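You operate a simulated robot arm through the tools that you are given. There is no shell and no other tool. Be economical: measure what you need, move in short steps, check, and stop when the job is done.

The job below is to be done with a simulated robot arm. You get a single attempt, and the scene is never put back.

## Task
Put the cover on the fan box and tighten both screws with the click driver that its label names.
Fine: till it clicks; the driver goes back on its peg. Set down upright: what you pick out.

Only the result counts: the job must be done as asked and must still hold three seconds after the hand-in. Knocking over, shifting, dropping, spilling or breaking anything else fails it. A push-on lid holds only when it is set on centred and level and pressed home; a screw cap is set on level and turned clockwise until tight.

## Robot
A 6-joint arm with a two-finger parallel gripper, fixed in place. Base frame: the origin is at the foot of the arm, x ahead of it, y to its left, z up; the work surface is at about z = 0. Readings come in mm, rad, newtons and seconds.
With the tool pointing down near the work surface it reaches from about 140 to 580 mm from the base axis. Its first joint turns from -1.152 to 1.152 rad. Payload 2.1 kg.
The TCP is the grasp point between the finger pads, 30 mm short of the fingertips. In the tool frame z runs along the fingers and y along their closing line. Largest opening 94 mm; finger width 28, thickness 10; the body of the gripper, 50 by 96 mm, starts 55 mm behind the TCP.
Orientation is told as [roll, pitch, yaw] about the base's x, y, z axes, in that order, counted from this pose: with the fingers straight down and closing along the base's y, the tool's x points along the base's -x, its y along +y and its z along -z.

## Interface
- The arm moves only by the tool drive_tool. Its argument "deltas" is one flat list of numbers, 7 for each row, row after row: the gripper command, from -1 (fully open) to 1 (shut), values between in proportion, then the shift along the base's x, y, z in cm, then the turn, a rotation vector about the base's x, y, z in degrees. In form: [jaw, dx, dy, dz, rx, ry, rz, jaw, dx, dy, dz, rx, ry, rz, ...]. A call has 1 to 12 rows; each row shifts and turns the commanded pose from where the row before left it. A row lasts 0.2 s, in which the tool goes at most 50 mm and 0.15 rad; a call with a longer step from one row to the next is refused whole, and so is a gripper value outside its range. A pose out of reach is approached as far as the arm can. The call stops where the force on the tool passes 40 N (or 10 N more than at its start, if that is more) or the arm is blocked; 0.2 s more then pass. Each finger travels about 72 mm/s and halts on what it meets, pressing with about 36 N; the grip force reading is that of the motor and also rises with nothing between the fingers. The clock runs only during rows and for 0.2 s after the last one: add rows that do not move to give the fingers time. The reply holds the time, the measured pose of the TCP, the force on the tool along the base axes, the opening and the grip force, in the units named above and with some noise, with the torque about the TCP (base axes, N m) and any sound that the robot's microphone picked up.
- Cameras (640 x 400 px; columns grow to the right, rows downward): "scene" is fixed at [59.6, -372.8, 491.1]; the picture's right is [0.75, -0.66, 0.00], its down [-0.34, -0.38, -0.86] and it looks along [0.57, 0.65, -0.51] (base axes); focal length 214 px, centre (320, 200). "wrist" rides on the gripper at [76, 14, -102] in the tool frame; the picture's right is [-0.18, 0.98, 0.00], its down [-0.75, -0.14, -0.64] and it looks along [-0.63, -0.12, 0.77] (tool axes); focal length 243 px, centre (320, 200). There is no depth. A picture from a camera that has moved, and an enlarged one, comes with that camera's place and axes in the base frame and with its lens.
- capture(camera): a new picture of that camera. It takes no simulated time.
- inspect(camera, box): a new picture of the part [left, top, right, bottom] of that camera's present view, enlarged. It takes no simulated time.
- finish_job(): hands the job in; it is judged then, once.

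Go step by step. Nothing tells you positions but the pictures and the camera data: compare them with the known pose of the tool, close in by small moves and look again before you grip or let go. The budget is 120 turns and 76 pictures, counting those below and the enlarged ones. Unless the task says otherwise, let go and move clear before handing in, and close with one line.

The tools are called after "Call:" as a command line: name --argument value ..., lists and objects as JSON in quotes. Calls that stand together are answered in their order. drive_tool: Moves the arm, as the interface text tells. Its arguments: {"type":"object","properties":{"deltas":{"type":"array"}},"required":["deltas"]} The other tools are called the same way: capture (camera) takes a picture; inspect (camera, box) takes an enlarged picture of a part of a camera's view; finish_job () hands the job in.

At the start:

```text
time: 0.0
tcp_pos: [259.7, -100.6, 409.3]
ee_rot: [0.0, -0.001, 0.001]
wrist_force: [-0.1, -0.1, 0.9]
wrist_torque: [-0.02, 0.0, -0.03]
gripper_width: 93.8
grasp_force: 0.1
```

scene: 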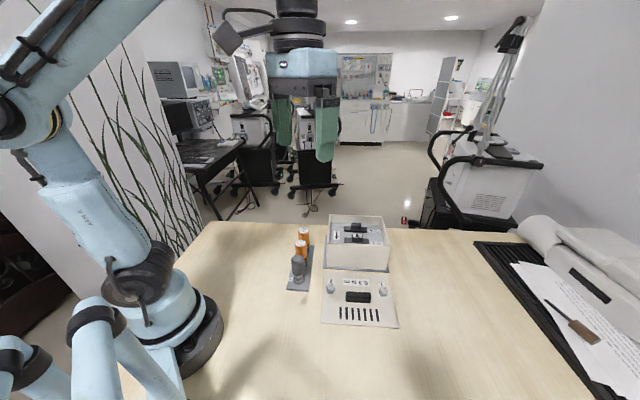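
wrist: 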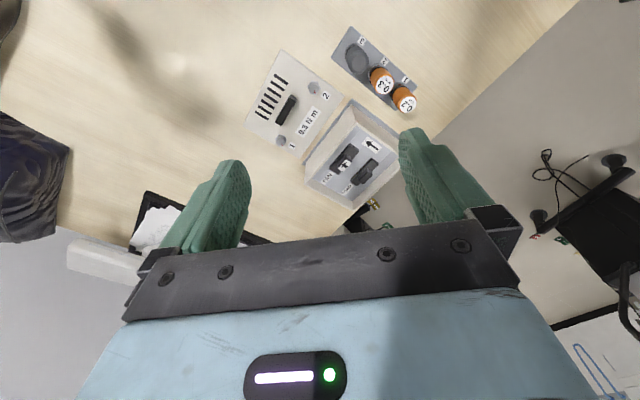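

I see the fan box, its cover lying on the table next to it, and a rack with drivers. I'll look closer first.

Call:
inspect --camera "wrist" --box '[230, 10, 430, 220]'

Call:
inspect --camera "scene" --box '[270, 200, 410, 340]'

```text
1.90 times, centred on (330, 115) of wrist
camera zoom: at [183.0, -87.7, 512.5], right [0.18, 0.98, 0.0], down [0.75, -0.14, 0.64], along [0.63, -0.12, -0.77], focal length 462 px, centre (301, 362)
```

zoom: 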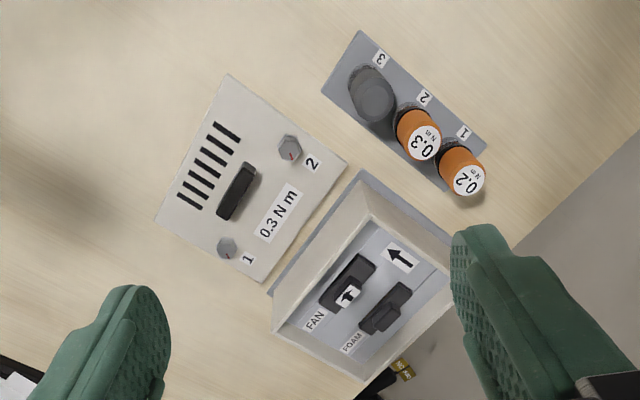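

```text
2.86 times, centred on (340, 270) of scene
camera zoom: at [59.6, -372.8, 491.1], right [0.75, -0.66, 0.0], down [-0.34, -0.38, -0.86], along [0.57, 0.65, -0.51], focal length 613 px, centre (263, 0)
```

zoom: 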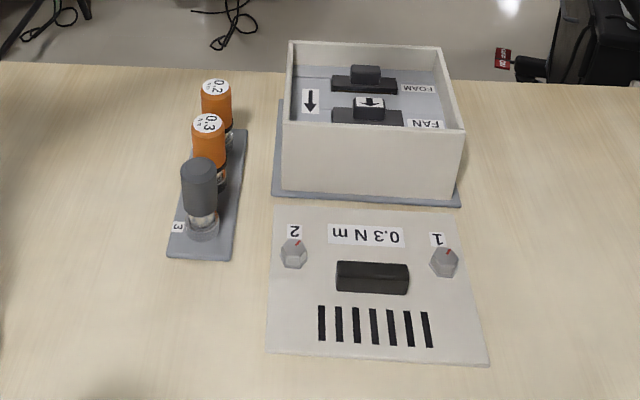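

The label calls for 0.3 N m, which is the driver on peg 2. I'll move for a better view into the box.

Call:
drive_tool --deltas '[-1, 2, 2, 0, 0, 7, 0, -1, 2, 2, 0, 0, 7, 0, -1, 2, 2, 0, 0, 7, 0]'

Call:
capture --camera "wrist"

```text
time: 0.8
tcp_pos: [320.6, -47.4, 406.6]
ee_rot: [-0.003, 0.306, 0.01]
wrist_force: [9.7, -3.1, -16.9]
wrist_torque: [-0.04, 0.28, -0.06]
gripper_width: 93.9
grasp_force: 0.1
stopped in row 3: the force on the tool passed its limit at 98 N (the readings are from after the stop); the commanded pose is now the measured one
```

```text
71 pictures are left
camera wrist: at [277.8, -33.6, 528.0], right [0.16, 0.98, -0.06], down [0.91, -0.13, 0.38], along [0.37, -0.12, -0.92], focal length 243 px, centre (320, 200)
```

wrist: 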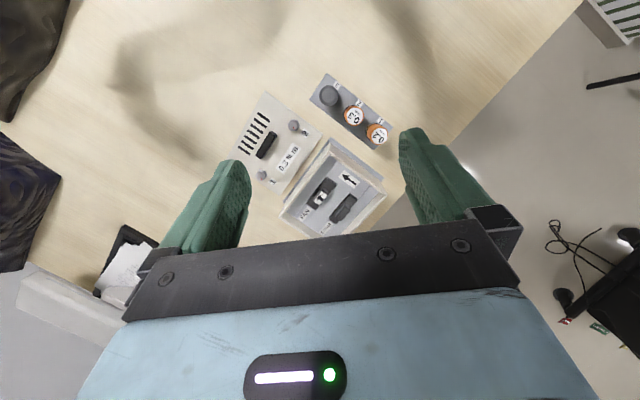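

Call:
inspect --camera "wrist" --box '[270, 130, 400, 240]'

Call:
drive_tool --deltas '[-1, 0, 0, 0, 0, 0, 0]'

```text
3.64 times, centred on (335, 185) of wrist
camera zoom: at [277.8, -33.6, 528.0], right [0.16, 0.98, -0.06], down [0.91, -0.13, 0.38], along [0.37, -0.12, -0.92], focal length 882 px, centre (266, 254)
```

zoom: 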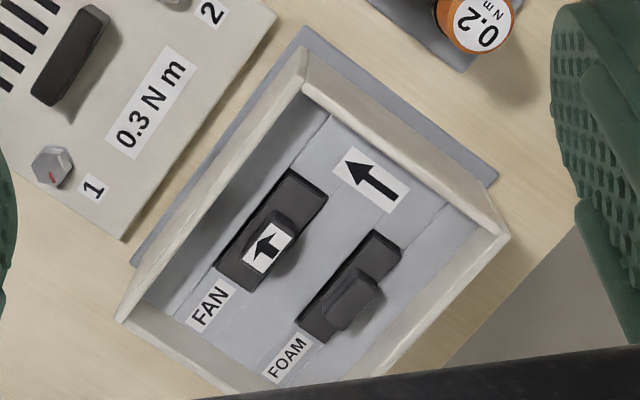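

```text
time: 1.2
tcp_pos: [318.3, -47.5, 406.4]
ee_rot: [-0.002, 0.308, 0.01]
wrist_force: [16.5, -3.5, -24.1]
wrist_torque: [0.14, 0.84, -0.01]
gripper_width: 93.8
grasp_force: 0.0
```

Force persists, so something may be touching; I'll look at the scene.

Call:
capture --camera "scene"

```text
69 pictures are left
```

scene: 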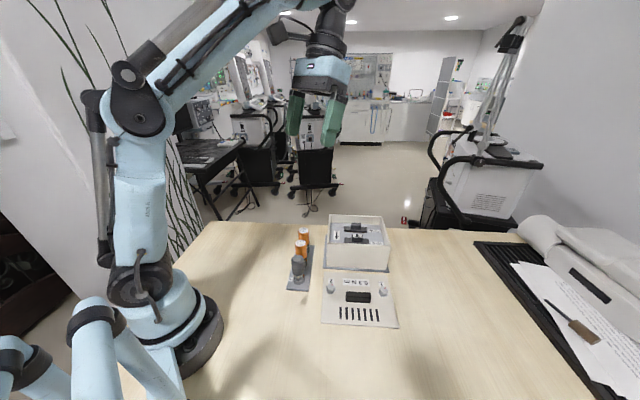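

The folded wrist is likely touching the forearm. I'll undo the tilt and come down for a closer view.

Call:
drive_tool --deltas '[-1, 0, 0, -0.5, 0, -5, 0, -1, 0, 0, -2, 0, -5, 0, -1, 0, 0, -2, 0, -4, 0, -1, 0, 0, -2, 0, 0, 0, -1, 0, 0, -2, 0, 0, 0]'

Call:
capture --camera "wrist"

```text
time: 2.4
tcp_pos: [319.3, -45.3, 322.2]
ee_rot: [-0.004, 0.069, 0.01]
wrist_force: [-0.2, 0.3, 0.8]
wrist_torque: [0.03, 0.01, -0.01]
gripper_width: 94.0
grasp_force: 0.1
```

```text
68 pictures are left
camera wrist: at [249.2, -32.0, 430.0], right [0.17, 0.98, -0.02], down [0.8, -0.13, 0.59], along [0.58, -0.12, -0.81], focal length 243 px, centre (320, 200)
```

wrist: 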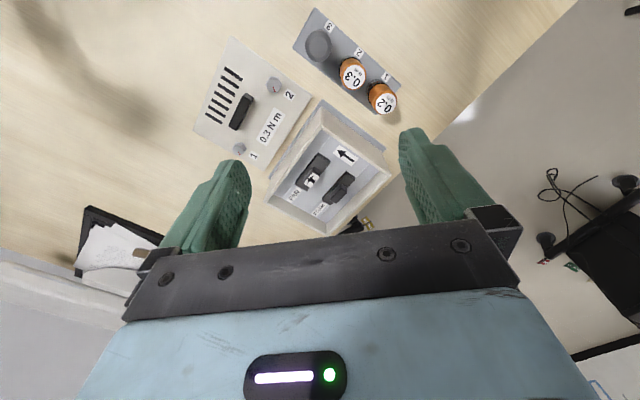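

Call:
inspect --camera "wrist" --box '[260, 100, 400, 240]'

Call:
inspect --camera "wrist" --box '[285, 135, 365, 220]'

Call:
inspect --camera "wrist" --box '[190, 0, 410, 170]'

Call:
inspect --camera "scene" --box '[320, 205, 400, 275]'

```text
2.86 times, centred on (330, 170) of wrist
camera zoom: at [249.2, -32.0, 430.0], right [0.17, 0.98, -0.02], down [0.8, -0.13, 0.59], along [0.58, -0.12, -0.81], focal length 693 px, centre (291, 286)
```

zoom: 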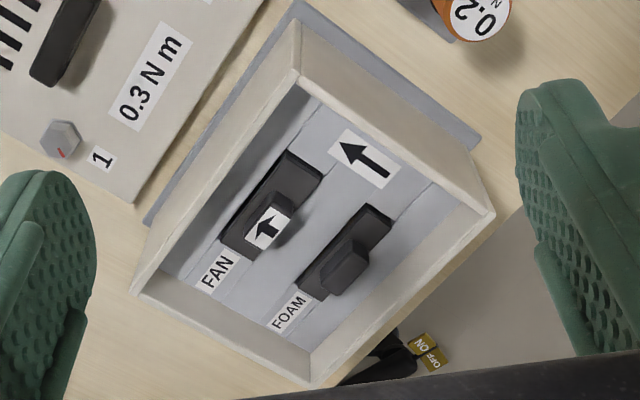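

```text
4.71 times, centred on (325, 178) of wrist
camera zoom: at [249.2, -32.0, 430.0], right [0.17, 0.98, -0.02], down [0.8, -0.13, 0.59], along [0.58, -0.12, -0.81], focal length 1142 px, centre (296, 306)
```

zoom: 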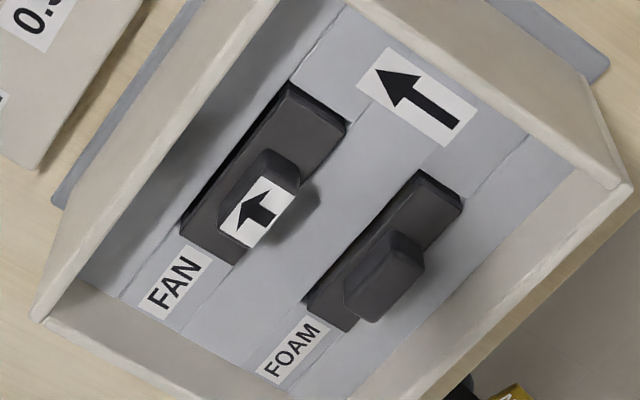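

```text
2.35 times, centred on (300, 85) of wrist
camera zoom: at [249.2, -32.0, 430.0], right [0.17, 0.98, -0.02], down [0.8, -0.13, 0.59], along [0.58, -0.12, -0.81], focal length 571 px, centre (367, 471)
```

zoom: 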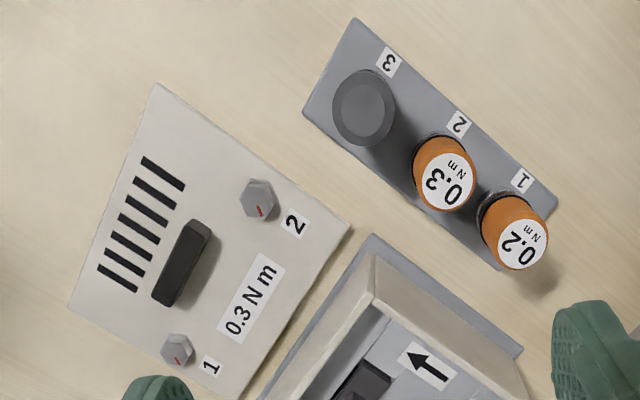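

```text
5.71 times, centred on (360, 240) of scene
camera zoom: at [59.6, -372.8, 491.1], right [0.75, -0.66, 0.0], down [-0.34, -0.38, -0.86], along [0.57, 0.65, -0.51], focal length 1226 px, centre (91, -29)
```

zoom: 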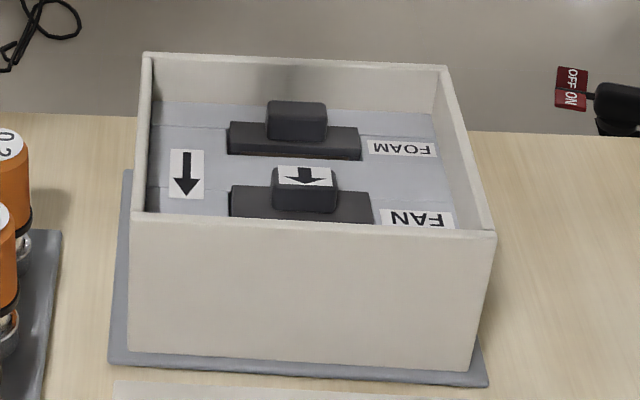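

Fan and foam are both seated, and the fan arrow agrees with the box arrow. The cover can be translated straight onto the box along the same text orientation, so I'll turn the gripper to -45° and hover over the cover's handle.

Call:
drive_tool --deltas '[-1, 0.4, -2.4, -1, 0, -0.6, -7.5, -1, 0.4, -2.4, -1, 0, -0.6, -7.5, -1, 0.4, -2.4, -1, 0, -0.6, -7.5, -1, 0.4, -2.4, -1, 0, -0.6, -7.5, -1, 0.4, -2.4, -1, 0, -0.6, -7.5, -1, 0.2, -2.3, -1, 0, -0.6, -7.5, -1, 0, 0, -2, 0, 0, 0, -1, 0, 0, -2, 0, 0, 0]'

Call:
capture --camera "wrist"

```text
time: 4.2
tcp_pos: [339.8, -191.3, 222.0]
ee_rot: [0.018, 0.013, -0.777]
wrist_force: [-0.4, -0.3, -0.5]
wrist_torque: [-0.03, 0.0, 0.02]
gripper_width: 93.8
grasp_force: 0.2
```

```text
63 pictures are left
camera wrist: at [294.9, -130.5, 326.0], right [0.82, 0.57, 0.02], down [0.44, -0.64, 0.63], along [0.37, -0.51, -0.78], focal length 243 px, centre (320, 200)
```

wrist: 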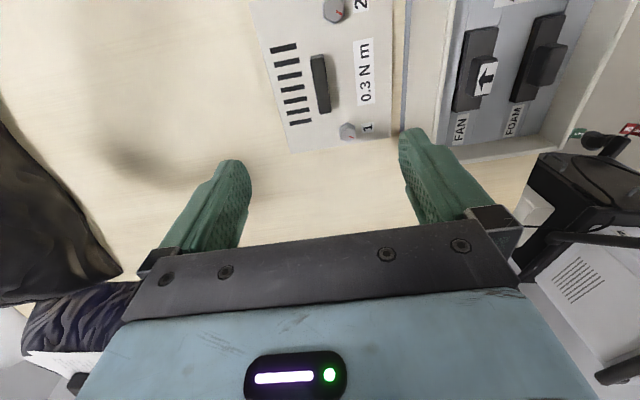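

Call:
inspect --camera "wrist" --box '[240, 0, 420, 160]'

Call:
drive_tool --deltas '[-1, 0, 0, -2, -1.26, 0.2, -0.5, -1, 0, 0, -3, 0, 0, 0, -1, 0, 0, -3, 0, 0, 0]'

Call:
capture --camera "wrist"

Call:
inspect --camera "scene" --box '[300, 180, 420, 340]'

```text
2.50 times, centred on (330, 80) of wrist
camera zoom: at [294.9, -130.5, 326.0], right [0.82, 0.57, 0.02], down [0.44, -0.64, 0.63], along [0.37, -0.51, -0.78], focal length 606 px, centre (295, 500)
```

zoom: 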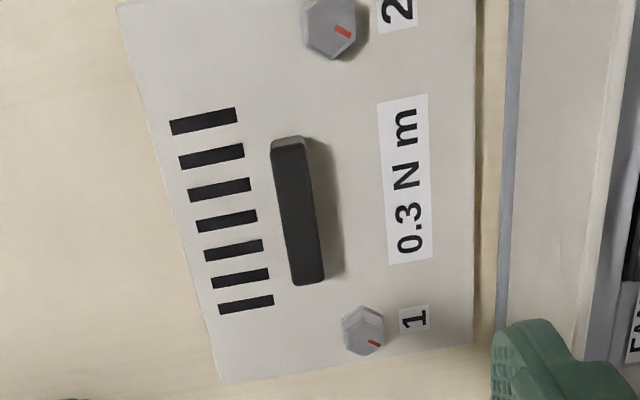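

```text
time: 5.0
tcp_pos: [339.4, -191.2, 142.9]
ee_rot: [0.0, -0.002, -0.783]
wrist_force: [-0.5, -0.6, 0.3]
wrist_torque: [0.01, -0.01, 0.01]
gripper_width: 94.2
grasp_force: 0.1
```

```text
61 pictures are left
camera wrist: at [295.0, -128.1, 245.1], right [0.82, 0.57, 0.0], down [0.43, -0.63, 0.64], along [0.36, -0.53, -0.77], focal length 243 px, centre (320, 200)
```

wrist: 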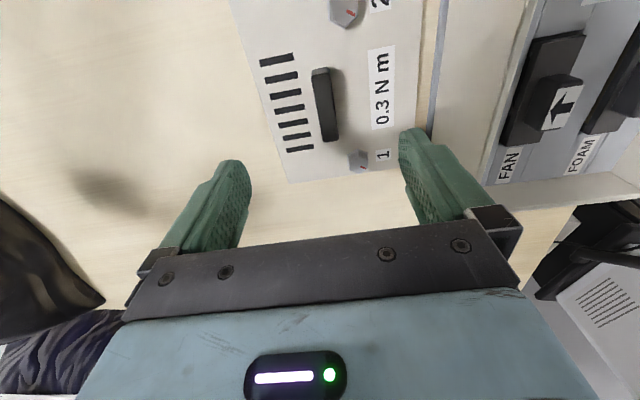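

```text
2.50 times, centred on (360, 260) of scene
camera zoom: at [59.6, -372.8, 491.1], right [0.75, -0.66, 0.0], down [-0.34, -0.38, -0.86], along [0.57, 0.65, -0.51], focal length 536 px, centre (220, 50)
```

zoom: 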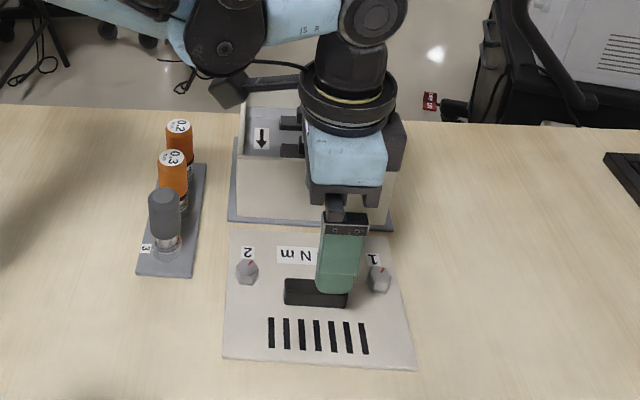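

The handle is at about (340.5, -185). I'll align over it and come down.

Call:
drive_tool --deltas '[-0.1, 0.11, 0.62, -2, 0, 0, 0, -0.1, 0, 0, -3, 0, 0, 0, -0.1, 0, 0, -2, 0, 0, 0]'

Call:
capture --camera "wrist"

Call:
inspect --camera "scene" --box '[310, 250, 410, 340]'

```text
time: 5.8
tcp_pos: [342.9, -186.0, 71.7]
ee_rot: [0.001, -0.001, -0.785]
wrist_force: [0.7, 0.3, 0.2]
wrist_torque: [0.01, 0.01, 0.02]
gripper_width: 51.6
grasp_force: 0.1
```

```text
59 pictures are left
camera wrist: at [298.8, -122.2, 175.3], right [0.82, 0.57, 0.0], down [0.43, -0.63, 0.64], along [0.36, -0.53, -0.77], focal length 243 px, centre (320, 200)
```

wrist: 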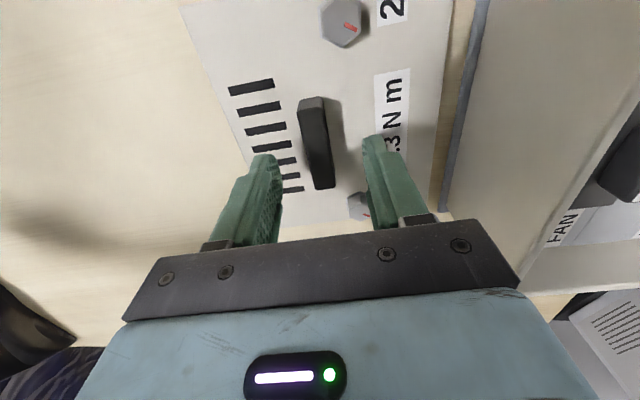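

```text
4.44 times, centred on (360, 295) of scene
camera zoom: at [59.6, -372.8, 491.1], right [0.75, -0.66, 0.0], down [-0.34, -0.38, -0.86], along [0.57, 0.65, -0.51], focal length 953 px, centre (142, -222)
```

zoom: 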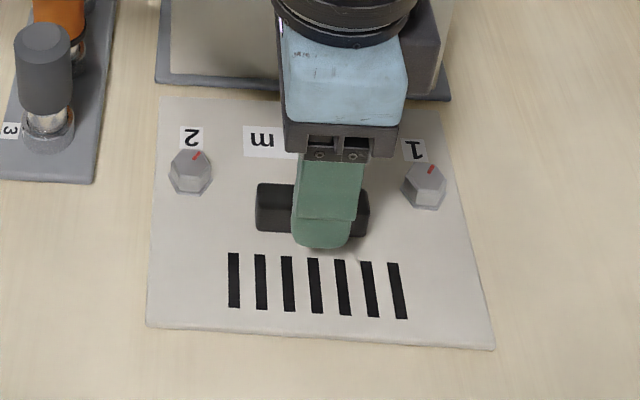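

Well lined up; descending and checking for contact.

Call:
drive_tool --deltas '[-0.1, -0.15, -0.15, -1.5, 0, 0, 0, -0.1, 0, 0, -1, 0, 0, 0, -0.1, 0, 0, -0.3, 0, 0, 0, -0.1, 0, 0, -0.3, 0, 0, 0]'

Call:
inspect --camera "scene" --box '[310, 250, 410, 340]'

Call:
capture --camera "wrist"

```text
time: 7.0
tcp_pos: [341.8, -186.6, 42.2]
ee_rot: [-0.001, -0.002, -0.783]
wrist_force: [0.1, 0.9, 10.0]
wrist_torque: [0.16, -0.07, 0.02]
gripper_width: 51.6
grasp_force: 0.1
stopped in row 4: the force on the tool passed its limit at 43 N (the readings are from after the stop); the commanded pose is now the measured one
```

```text
4.44 times, centred on (360, 295) of scene
camera zoom: at [59.6, -372.8, 491.1], right [0.75, -0.66, 0.0], down [-0.34, -0.38, -0.86], along [0.57, 0.65, -0.51], focal length 953 px, centre (142, -222)
```

zoom: 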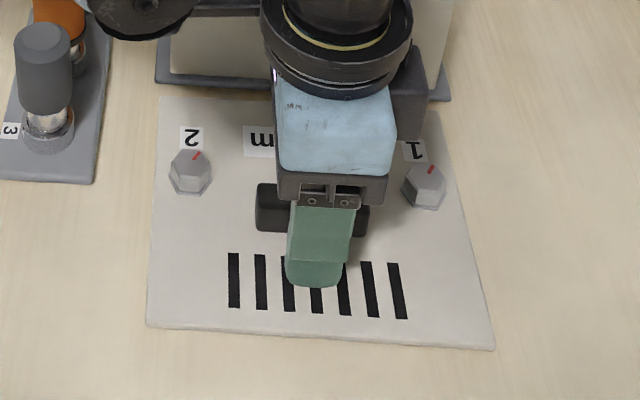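

```text
56 pictures are left
camera wrist: at [296.9, -122.9, 144.7], right [0.82, 0.57, 0.0], down [0.43, -0.63, 0.64], along [0.36, -0.53, -0.77], focal length 243 px, centre (320, 200)
```

wrist: 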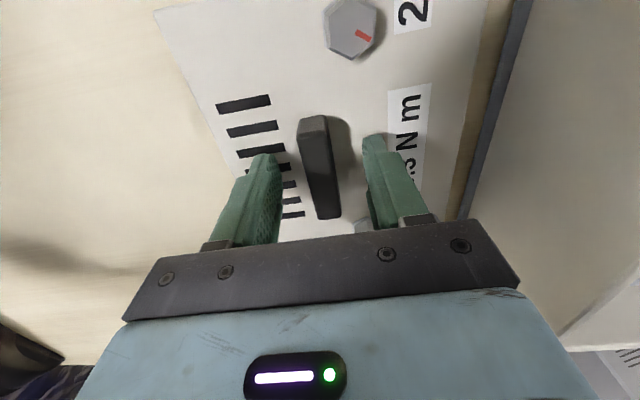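

Fingertips touched the cover's top at z≈12. I'll raise 2 mm and grip the handle.

Call:
drive_tool --deltas '[-0.1, 0, 0, 0.25, 0, 0, 0, 0.5, 0, 0, 0, 0, 0, 0, 1, 0, 0, 0, 0, 0, 0, 1, 0, 0, 0, 0, 0, 0, 1, 0, 0, 0, 0, 0, 0]'

Call:
capture --camera "wrist"

```text
time: 8.2
tcp_pos: [341.7, -186.7, 44.4]
ee_rot: [0.001, -0.003, -0.785]
wrist_force: [0.4, 0.4, 2.3]
wrist_torque: [0.0, -0.05, -0.08]
gripper_width: 15.7
grasp_force: 36.5
```

```text
55 pictures are left
camera wrist: at [296.9, -123.0, 146.8], right [0.82, 0.57, 0.0], down [0.43, -0.63, 0.64], along [0.36, -0.53, -0.77], focal length 243 px, centre (320, 200)
```

wrist: 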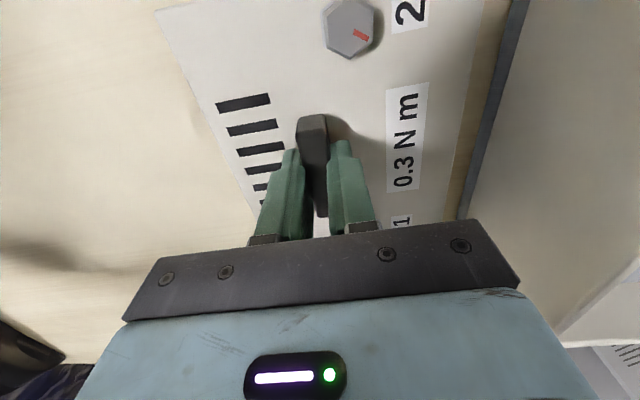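

Gripped (15.7 mm). Lifting straight up and looking.

Call:
drive_tool --deltas '[1, 0, 0, 1, 0, 0, 0, 1, 0, 0, 2, 0, 0, 0, 1, 0, 0, 2.5, 0, 0, 0, 1, 0, 0, 2.5, 0, 0, 0, 1, 0, 0, 2.5, 0, 0, 0, 1, 0, 0, 2, 0, 0, 0, 1, 0, 0, 2, 0, 0, 0, 1, 0, 0, 0.5, 0, 0, 0]'

Call:
capture --camera "scene"

Call:
capture --camera "wrist"

```text
time: 10.0
tcp_pos: [340.8, -185.8, 195.0]
ee_rot: [0.0, -0.002, -0.784]
wrist_force: [0.1, 0.5, 0.3]
wrist_torque: [0.0, 0.01, 0.01]
gripper_width: 0.3
grasp_force: 33.2
```

```text
54 pictures are left
```

scene: 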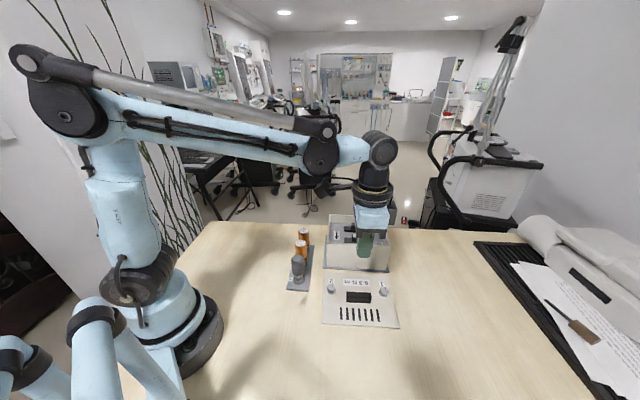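

```text
53 pictures are left
camera wrist: at [296.3, -122.4, 297.0], right [0.82, 0.57, 0.0], down [0.43, -0.63, 0.64], along [0.36, -0.53, -0.77], focal length 243 px, centre (320, 200)
```

wrist: 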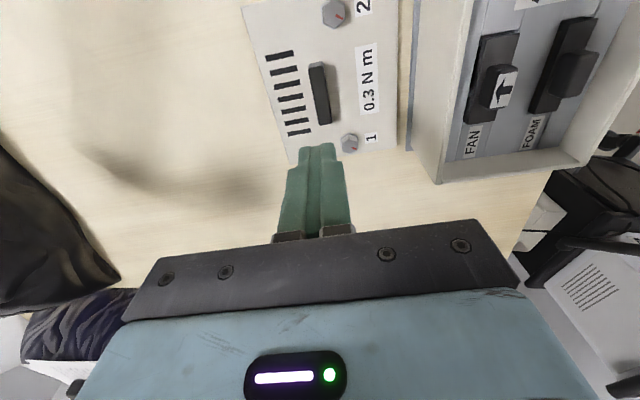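

The handle slipped out; the cover stayed in place. I'll check the handle's height before retrying.

Call:
inspect --camera "scene" --box '[320, 270, 400, 330]'

Call:
inspect --camera "wrist" --box '[240, 0, 420, 170]'

```text
6.67 times, centred on (360, 300) of scene
camera zoom: at [59.6, -372.8, 491.1], right [0.75, -0.66, 0.0], down [-0.34, -0.38, -0.86], along [0.57, 0.65, -0.51], focal length 1430 px, centre (53, -467)
```

zoom: 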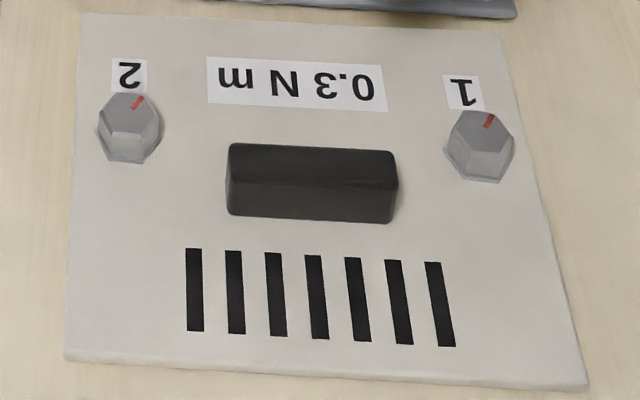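

```text
2.35 times, centred on (330, 85) of wrist
camera zoom: at [296.3, -122.4, 297.0], right [0.82, 0.57, 0.0], down [0.43, -0.63, 0.64], along [0.36, -0.53, -0.77], focal length 571 px, centre (296, 471)
```

zoom: 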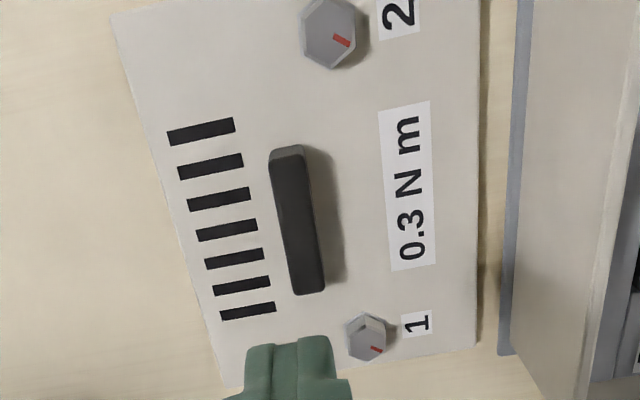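

Call:
drive_tool --deltas '[-0.3, 0, 0, -2, 0, 0, 0, -0.3, 0, 0, -4, 0, 0, 0, -0.3, 0, 0, -4, 0, 0, 0, -0.3, 0, 0, -3.5, 0, 0, 0, -0.3, 0, 0, -1, 0, 0, 0, -0.3, 0, 0, -0.4, 0, 0, 0, -0.3, 0, 0, -0.2, 0, 0, 0, -0.3, 0, 0, -0.2, 0, 0, 0]'

```text
time: 11.8
tcp_pos: [341.2, -186.7, 42.0]
ee_rot: [0.0, -0.001, -0.785]
wrist_force: [-3.5, 0.5, 34.1]
wrist_torque: [0.23, -0.1, -0.02]
gripper_width: 60.8
grasp_force: 0.1
```

Call:
drive_tool --deltas '[-0.3, 0, 0, 0.1, 0, 0, 0, 0.6, 0, 0, 0, 0, 0, 0, 1, 0, 0, 0, 0, 0, 0, 1, 0, 0, 0, 0, 0, 0, 1, 0, 0, 0, 0, 0, 0, 1, 0, 0, 0.2, 0, 0, 0, 1, 0, 0, 0.2, 0, 0, 0, 1, 0, 0, 0.2, 0, 0, 0]'

Call:
inspect --camera "scene" --box '[300, 240, 420, 340]'

```text
time: 13.6
tcp_pos: [341.5, -186.9, 48.1]
ee_rot: [-0.002, -0.003, -0.784]
wrist_force: [-0.4, -0.5, -2.9]
wrist_torque: [-0.02, 0.01, -0.01]
gripper_width: 15.5
grasp_force: 36.1
```

```text
4.00 times, centred on (360, 290) of scene
camera zoom: at [59.6, -372.8, 491.1], right [0.75, -0.66, 0.0], down [-0.34, -0.38, -0.86], along [0.57, 0.65, -0.51], focal length 858 px, centre (160, -160)
```

zoom: 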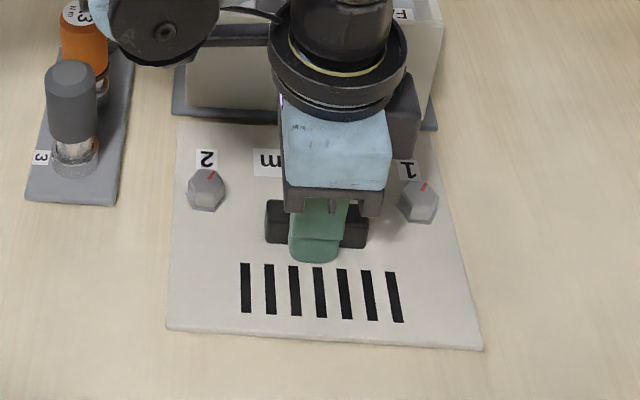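

Call:
drive_tool --deltas '[1, 0, 0, 0.4, 0, 0, 0, 1, 0, 0, 0.5, 0, 0, 0, 1, 0, 0, 0.5, 0, 0, 0]'

Call:
inspect --camera "scene" --box '[300, 240, 420, 340]'

```text
time: 14.4
tcp_pos: [340.8, -186.1, 62.1]
ee_rot: [0.001, -0.003, -0.784]
wrist_force: [-0.3, 0.7, -2.1]
wrist_torque: [-0.02, 0.02, 0.01]
gripper_width: 15.6
grasp_force: 36.0
```

```text
4.00 times, centred on (360, 290) of scene
camera zoom: at [59.6, -372.8, 491.1], right [0.75, -0.66, 0.0], down [-0.34, -0.38, -0.86], along [0.57, 0.65, -0.51], focal length 858 px, centre (160, -160)
```

zoom: 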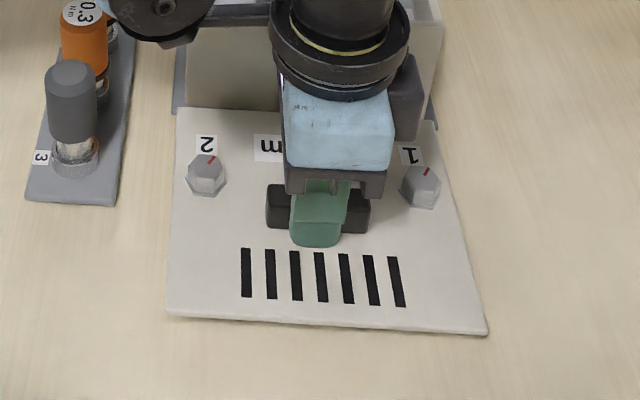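

It is lifting now. I'll continue slowly.

Call:
drive_tool --deltas '[1, 0, 0, 0.7, 0, 0, 0, 1, 0, 0, 0.9, 0, 0, 0, 1, 0, 0, 0.9, 0, 0, 0, 1, 0, 0, 0.9, 0, 0, 0, 1, 0, 0, 0.9, 0, 0, 0, 1, 0, 0, 0.9, 0, 0, 0, 1, 0, 0, 0.9, 0, 0, 0, 1, 0, 0, 0.9, 0, 0, 0, 1, 0, 0, 0.9, 0, 0, 0, 1, 0, 0, 0.9, 0, 0, 0, 1, 0, 0, 0.9, 0, 0, 0, 1, 0, 0, 0.5, 0, 0, 0]'

Call:
capture --camera "scene"

Call:
capture --camera "wrist"

```text
time: 17.0
tcp_pos: [341.9, -186.1, 163.1]
ee_rot: [0.001, -0.001, -0.784]
wrist_force: [0.3, -0.2, -1.9]
wrist_torque: [-0.04, 0.01, 0.03]
gripper_width: 15.3
grasp_force: 36.4
```

```text
48 pictures are left
```

scene: 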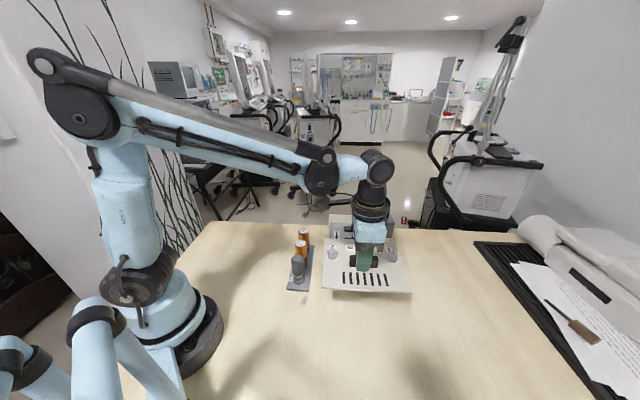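

```text
47 pictures are left
camera wrist: at [296.6, -122.6, 266.5], right [0.82, 0.57, 0.0], down [0.43, -0.63, 0.64], along [0.36, -0.53, -0.77], focal length 243 px, centre (320, 200)
```

wrist: 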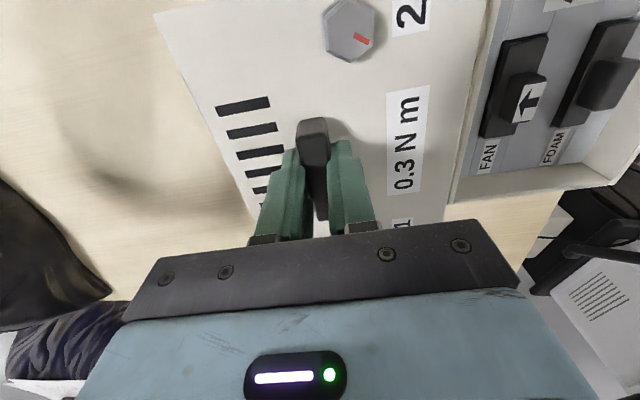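

Held firmly. Now I'll carry it over the box, keeping well above the rim.

Call:
drive_tool --deltas '[1, 0.5, 0.5, 0.6, 0, 0, 0, 1, 1, 1, 0.6, 0, 0, 0, 1, 1.2, 1.1, 0, 0, 0, 0, 1, 1.2, 1.1, 0, 0, 0, 0, 1, 1.2, 1.1, 0, 0, 0, 0, 1, 1.2, 1.1, 0, 0, 0, 0, 1, 1.2, 1.1, 0, 0, 0, 0, 1, 1.2, 1.1, 0, 0, 0, 0, 1, 1.2, 1.1, 0, 0, 0, 0, 1, 1, 1, 0, 0, 0, 0, 1, 0.9, 0.9, 0, 0, 0, 0, 1, 0, 0, 0, 0, 0, 0]'

Call:
inspect --camera "scene" --box '[310, 180, 410, 280]'

Call:
capture --camera "wrist"

```text
time: 19.6
tcp_pos: [458.6, -77.6, 175.5]
ee_rot: [0.0, -0.002, -0.783]
wrist_force: [0.0, -0.1, -1.4]
wrist_torque: [-0.03, 0.03, -0.01]
gripper_width: 15.2
grasp_force: 35.6
```

```text
4.00 times, centred on (360, 230) of scene
camera zoom: at [59.7, -372.8, 491.1], right [0.75, -0.66, 0.0], down [-0.34, -0.38, -0.86], along [0.57, 0.65, -0.51], focal length 858 px, centre (160, 80)
```

zoom: 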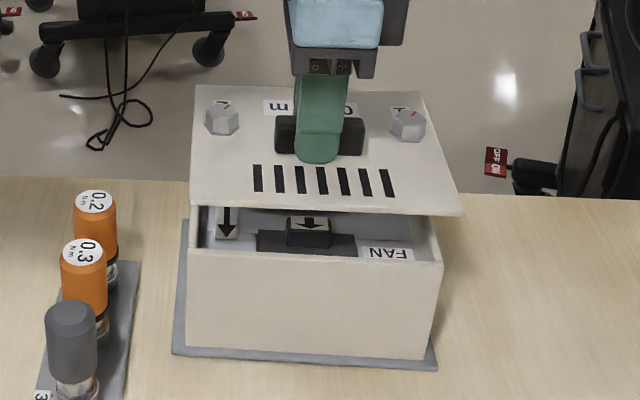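

```text
45 pictures are left
camera wrist: at [414.7, -12.2, 278.8], right [0.82, 0.57, 0.0], down [0.43, -0.63, 0.64], along [0.36, -0.53, -0.77], focal length 243 px, centre (320, 200)
```

wrist: 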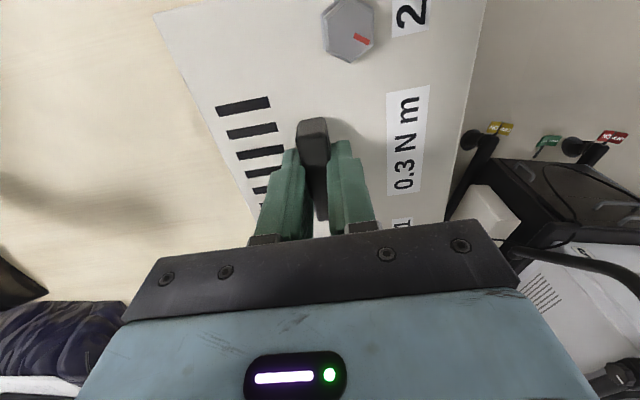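

The cover is over the box; my estimate needs about (+1.5, +3) mm more. Lowering close to the rim for a parallax-free comparison.

Call:
drive_tool --deltas '[1, 0.15, 0.3, -0.8, 0, 0, 0, 1, 0, 0, -0.8, 0, 0, 0, 1, 0, 0, -0.8, 0, 0, 0, 1, 0, 0, -0.6, 0, 0, 0, 1, 0, 0, 0, 0, 0, 0]'

Call:
inspect --camera "scene" --box '[320, 210, 400, 280]'

Call:
capture --camera "wrist"

```text
time: 20.8
tcp_pos: [461.3, -72.8, 145.9]
ee_rot: [0.0, -0.002, -0.785]
wrist_force: [0.5, 0.6, -2.4]
wrist_torque: [-0.02, 0.05, -0.02]
gripper_width: 15.4
grasp_force: 35.8
```

```text
5.71 times, centred on (360, 245) of scene
camera zoom: at [59.6, -372.8, 491.1], right [0.75, -0.66, 0.0], down [-0.34, -0.38, -0.86], along [0.57, 0.65, -0.51], focal length 1226 px, centre (91, -57)
```

zoom: 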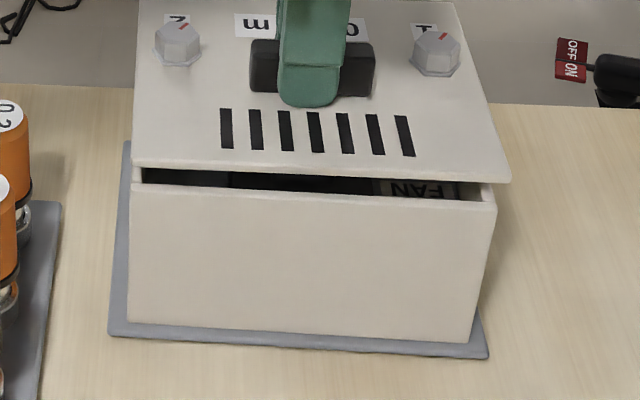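

```text
43 pictures are left
camera wrist: at [416.9, -9.4, 249.1], right [0.82, 0.57, 0.0], down [0.43, -0.63, 0.64], along [0.36, -0.53, -0.77], focal length 243 px, centre (320, 200)
```

wrist: 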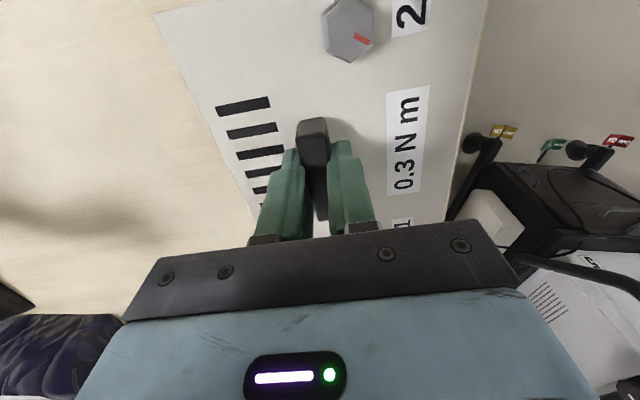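

Near; checking corners at higher zoom for yaw and offset.

Call:
inspect --camera "scene" --box '[328, 224, 352, 248]'

Call:
inspect --camera "scene" --box '[390, 228, 414, 252]'

```text
16.00 times, centred on (340, 236) of scene
camera zoom: at [59.6, -372.8, 491.1], right [0.75, -0.66, 0.0], down [-0.34, -0.38, -0.86], along [0.57, 0.65, -0.51], focal length 3432 px, centre (0, -376)
```

zoom: 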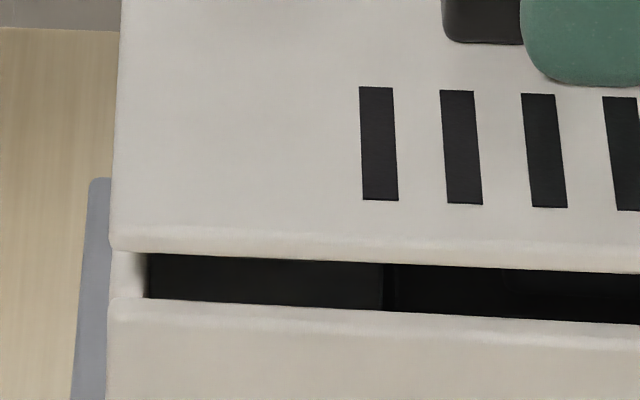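

```text
16.00 times, centred on (402, 240) of scene
camera zoom: at [59.6, -372.8, 491.1], right [0.75, -0.66, 0.0], down [-0.34, -0.38, -0.86], along [0.57, 0.65, -0.51], focal length 3432 px, centre (-992, -440)
```

zoom: 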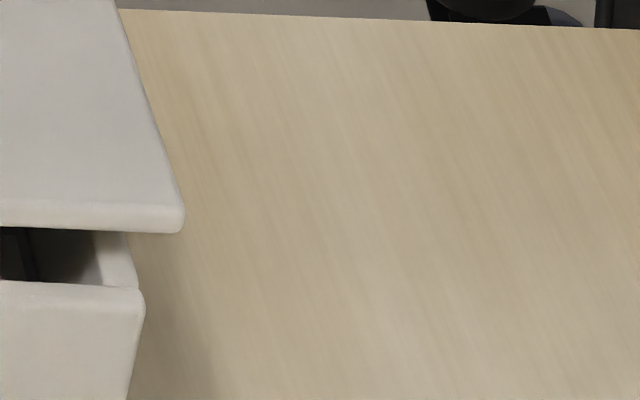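

Call:
drive_tool --deltas '[1, -0.1, 0.1, -0.3, 0, 0, -0.7, 1, 0, 0, -0.3, 0, 0, 0, 1, 0, 0, -0.2, 0, 0, 0, 1, 0, 0, 0, 0, 0, 0]'

Call:
inspect --camera "scene" --box '[328, 224, 352, 248]'

Call:
inspect --camera "scene" --box '[390, 228, 414, 252]'

```text
time: 21.8
tcp_pos: [460.3, -72.0, 139.5]
ee_rot: [0.001, 0.0, -0.796]
wrist_force: [-6.9, 0.1, 20.3]
wrist_torque: [1.04, -0.92, 0.18]
gripper_width: 15.7
grasp_force: 35.7
```

```text
16.00 times, centred on (340, 236) of scene
camera zoom: at [59.5, -372.8, 491.1], right [0.75, -0.66, 0.0], down [-0.34, -0.38, -0.86], along [0.57, 0.65, -0.51], focal length 3432 px, centre (0, -376)
```

zoom: 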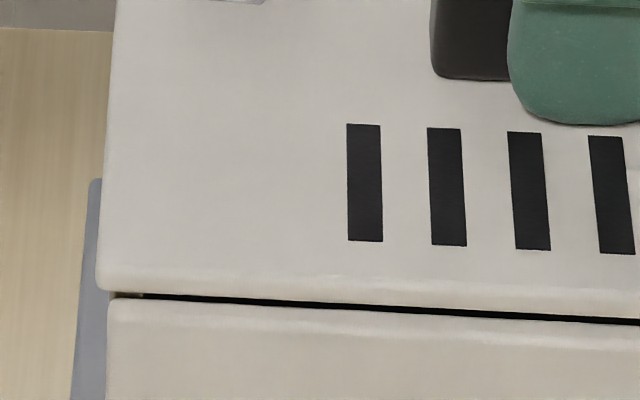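

```text
16.00 times, centred on (402, 240) of scene
camera zoom: at [59.5, -372.8, 491.1], right [0.75, -0.66, 0.0], down [-0.34, -0.38, -0.86], along [0.57, 0.65, -0.51], focal length 3432 px, centre (-992, -440)
```

zoom: 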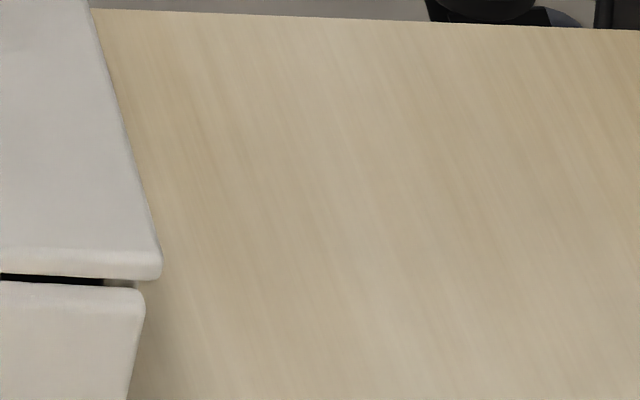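

Contact occurs on the far side (torque points there), so the cover sits slightly too far. I'll raise, shift back 3 mm, and try again.

Call:
drive_tool --deltas '[1, 0, 0, 0.4, 0, 0, 0, 1, -0.2, -0.2, 0, 0, 0, 0, 1, 0, 0, -0.3, 0, 0, 0, 1, 0, 0, -0.15, 0, 0, 0]'

Call:
inspect --camera "scene" --box '[325, 215, 405, 265]'

```text
time: 22.8
tcp_pos: [457.5, -73.6, 137.5]
ee_rot: [-0.001, -0.002, -0.797]
wrist_force: [-0.4, 0.4, -2.3]
wrist_torque: [0.0, 0.03, 0.01]
gripper_width: 15.4
grasp_force: 36.1
```

```text
8.00 times, centred on (365, 240) of scene
camera zoom: at [59.6, -372.8, 491.1], right [0.75, -0.66, 0.0], down [-0.34, -0.38, -0.86], along [0.57, 0.65, -0.51], focal length 1716 px, centre (-40, -120)
```

zoom: 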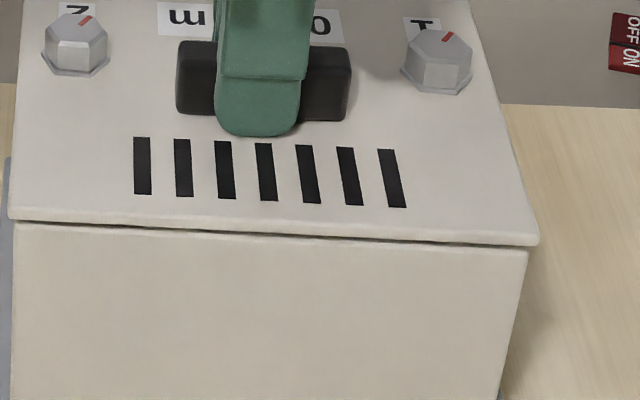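

No contact now, below the former height; continue down gently.

Call:
drive_tool --deltas '[1, 0, 0, -0.1, 0, 0, 0, 1, 0, 0, -0.1, 0, 0, 0]'

```text
time: 23.4
tcp_pos: [457.5, -74.3, 135.6]
ee_rot: [0.0, -0.001, -0.796]
wrist_force: [0.2, 0.6, -1.8]
wrist_torque: [0.0, 0.01, 0.0]
gripper_width: 15.2
grasp_force: 36.2
```

Call:
drive_tool --deltas '[1, 0, 0, -0.1, 0, 0, 0, 1, 0, 0, -0.1, 0, 0, 0]'

Call:
inspect --camera "scene" --box '[325, 215, 405, 265]'

```text
time: 24.0
tcp_pos: [456.7, -73.9, 133.5]
ee_rot: [-0.001, -0.002, -0.796]
wrist_force: [0.1, -0.2, -0.1]
wrist_torque: [0.14, 0.03, 0.02]
gripper_width: 15.6
grasp_force: 35.9
```

```text
8.00 times, centred on (365, 240) of scene
camera zoom: at [59.6, -372.8, 491.1], right [0.75, -0.66, 0.0], down [-0.34, -0.38, -0.86], along [0.57, 0.65, -0.51], focal length 1716 px, centre (-40, -120)
```

zoom: 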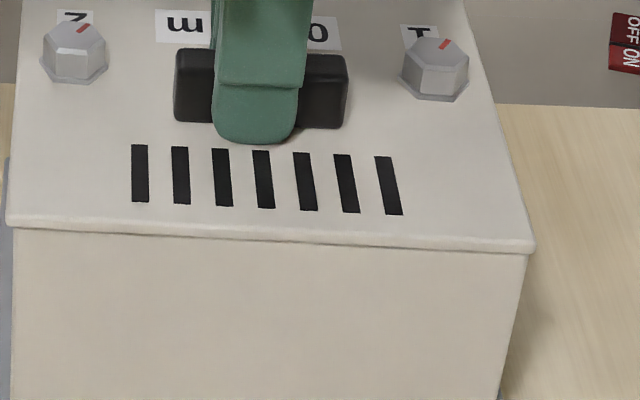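

Nearly seated; pressing lightly.

Call:
drive_tool --deltas '[1, 0, 0, -0.1, 0, 0, 0, 1, 0, 0, -0.1, 0, 0, 0]'

```text
time: 24.7
tcp_pos: [457.9, -73.9, 134.5]
ee_rot: [-0.002, -0.001, -0.797]
wrist_force: [-0.9, 0.2, 5.4]
wrist_torque: [-0.01, -0.2, 0.03]
gripper_width: 15.4
grasp_force: 36.0
stopped in row 2: the force on the tool passed its limit at 42 N (the readings are from after the stop); the commanded pose is now the measured one
```

Seated with balanced torque. Releasing and backing off to check.

Call:
drive_tool --deltas '[0.4, 0, 0, 0, 0, 0, 0, 0.2, 0, 0, 0, 0, 0, 0, 0.2, 0, 0, 1, 0, 0, 0, 0.2, 0, 0, 3, 0, 0, 0, 0.2, 0, 0, 4, 0, 0, 0, 0.2, -1, -1, 3, 0, 0, 0]'

Call:
inspect --camera "scene" --box '[270, 190, 420, 310]'

Call:
capture --camera "wrist"

```text
time: 26.1
tcp_pos: [446.7, -84.0, 245.0]
ee_rot: [-0.002, 0.0, -0.795]
wrist_force: [0.3, 0.2, -0.4]
wrist_torque: [0.03, 0.0, -0.03]
gripper_width: 37.4
grasp_force: 0.0
```

```text
3.33 times, centred on (345, 250) of scene
camera zoom: at [59.6, -372.8, 491.1], right [0.75, -0.66, 0.0], down [-0.34, -0.38, -0.86], along [0.57, 0.65, -0.51], focal length 715 px, centre (237, 33)
```

zoom: 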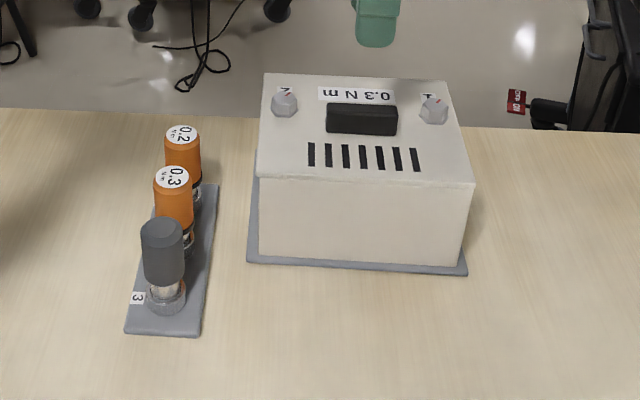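

```text
35 pictures are left
camera wrist: at [403.0, -20.4, 347.7], right [0.83, 0.56, 0.0], down [0.43, -0.64, 0.64], along [0.36, -0.54, -0.77], focal length 243 px, centre (320, 200)
```

wrist: 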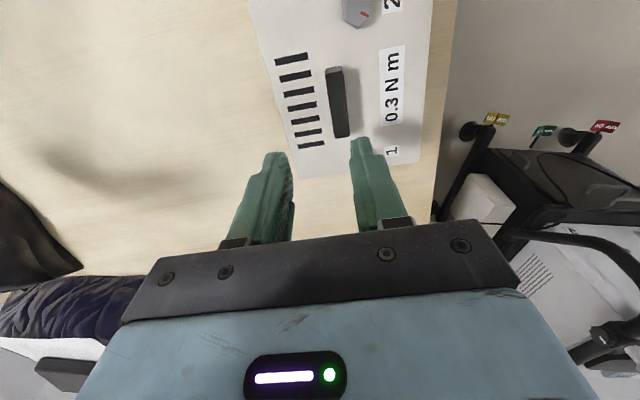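

The cover is seated flush. Next the 0.3 driver on peg 2, at about (313, -3), gripping across the rack with yaw +45°.

Call:
drive_tool --deltas '[0.1, -0.8, 0.4, 0, 0, 0, 7.5, 0.1, -1.2, 0.7, 0, 0, 0, 7.5, 0.1, -1.2, 0.7, 0, 0, 0, 7.5, 0.1, -1.2, 0.7, 0, 0, 0, 7.5, 0.1, -1.2, 0.7, 0, 0, 0, 7.5, 0.1, -1.2, 0.7, 0, 0, 0, 7.5, 0.1, -1.2, 0.7, 0, 0, 0, 7.5, 0.1, -1.2, 0.7, 0, 0, 0, 7.5, 0.1, -1.2, 0.7, 0, 0, 0, 7.5, 0, -1.2, 0.7, 0, 0, 0, 7.5, 0, -1.2, 0.7, 0, 0, 0, 7.5, 0, -0.6, 0.7, 0, 0, 0, 8]'

Call:
capture --camera "wrist"

```text
time: 28.7
tcp_pos: [314.3, -3.3, 244.9]
ee_rot: [-0.001, -0.002, 0.786]
wrist_force: [-0.3, 0.6, 0.5]
wrist_torque: [0.03, -0.05, 0.0]
gripper_width: 47.0
grasp_force: 0.1
```

```text
34 pictures are left
camera wrist: at [248.7, -47.2, 347.0], right [-0.57, 0.82, 0.0], down [0.63, 0.43, 0.64], along [0.53, 0.36, -0.77], focal length 243 px, centre (320, 200)
```

wrist: 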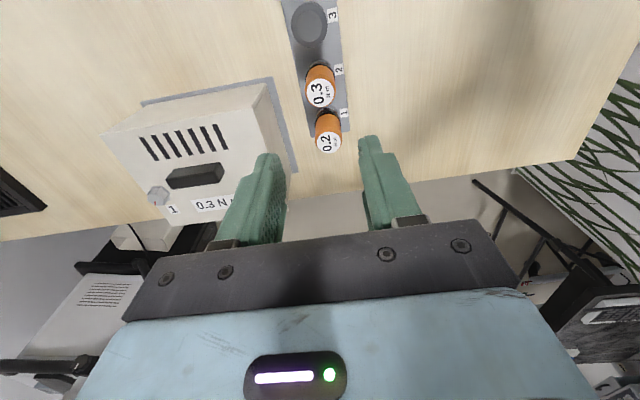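

Call:
drive_tool --deltas '[0, -0.32, -0.32, -2, 0, 0, 0, 0, 0, 0, -3, 0, 0, 0, 0, 0, 0, -3, 0, 0, 0]'

Call:
capture --camera "wrist"

Call:
inspect --camera "scene" --box '[260, 200, 360, 310]'

```text
time: 29.5
tcp_pos: [309.1, -5.9, 163.1]
ee_rot: [-0.003, -0.001, 0.783]
wrist_force: [-0.1, 0.2, -0.6]
wrist_torque: [0.03, -0.01, -0.03]
gripper_width: 46.9
grasp_force: 0.1
```

```text
33 pictures are left
camera wrist: at [245.1, -50.0, 265.5], right [-0.56, 0.83, 0.0], down [0.63, 0.43, 0.64], along [0.53, 0.36, -0.77], focal length 243 px, centre (320, 200)
```

wrist: 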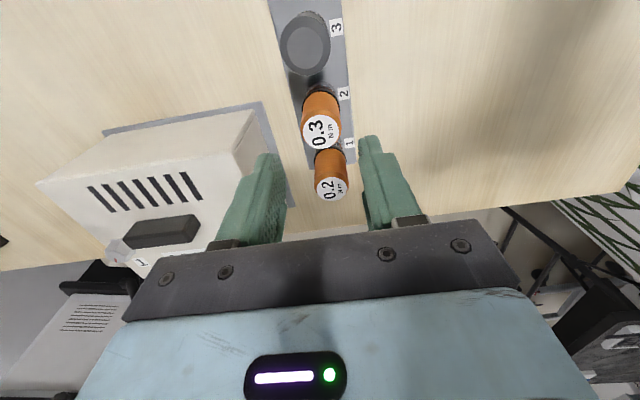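

```text
3.64 times, centred on (310, 255) of scene
camera zoom: at [59.6, -372.8, 491.1], right [0.75, -0.66, 0.0], down [-0.34, -0.38, -0.86], along [0.57, 0.65, -0.51], focal length 780 px, centre (356, 0)
```

zoom: 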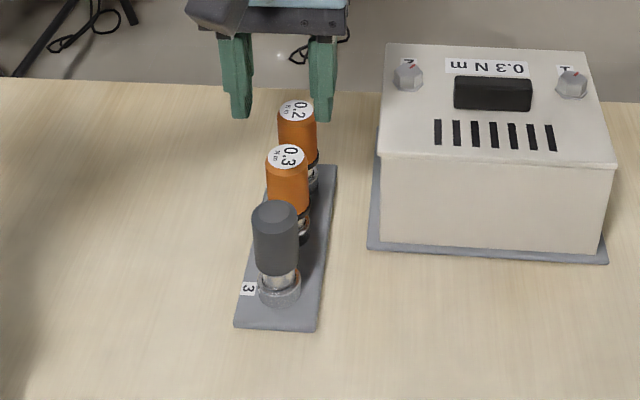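

Aligned over driver 2. Descending around its handle.

Call:
drive_tool --deltas '[-0.05, 0.15, 0, -2, 0, 0, 0, -0.05, 0, 0, -2.5, 0, 0, 0, -0.05, 0, 0, -2, 0, 0, 0, -0.05, 0, 0, -1.5, 0, 0, 0, -0.05, 0, 0, -0.5, 0, 0, 0]'

Call:
inspect --camera "scene" --box '[260, 200, 360, 310]'

```text
time: 30.7
tcp_pos: [312.2, -5.2, 77.6]
ee_rot: [-0.003, -0.002, 0.784]
wrist_force: [-0.2, -0.2, 0.4]
wrist_torque: [0.02, -0.02, 0.03]
gripper_width: 49.6
grasp_force: 0.1
```

```text
3.64 times, centred on (310, 255) of scene
camera zoom: at [59.6, -372.8, 491.1], right [0.75, -0.66, 0.0], down [-0.34, -0.38, -0.86], along [0.57, 0.65, -0.51], focal length 780 px, centre (356, 0)
```

zoom: 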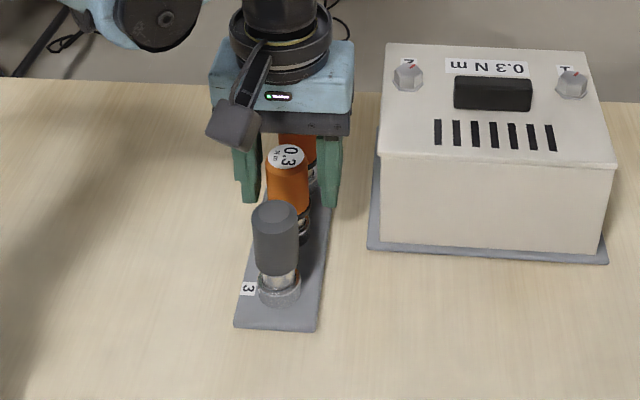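

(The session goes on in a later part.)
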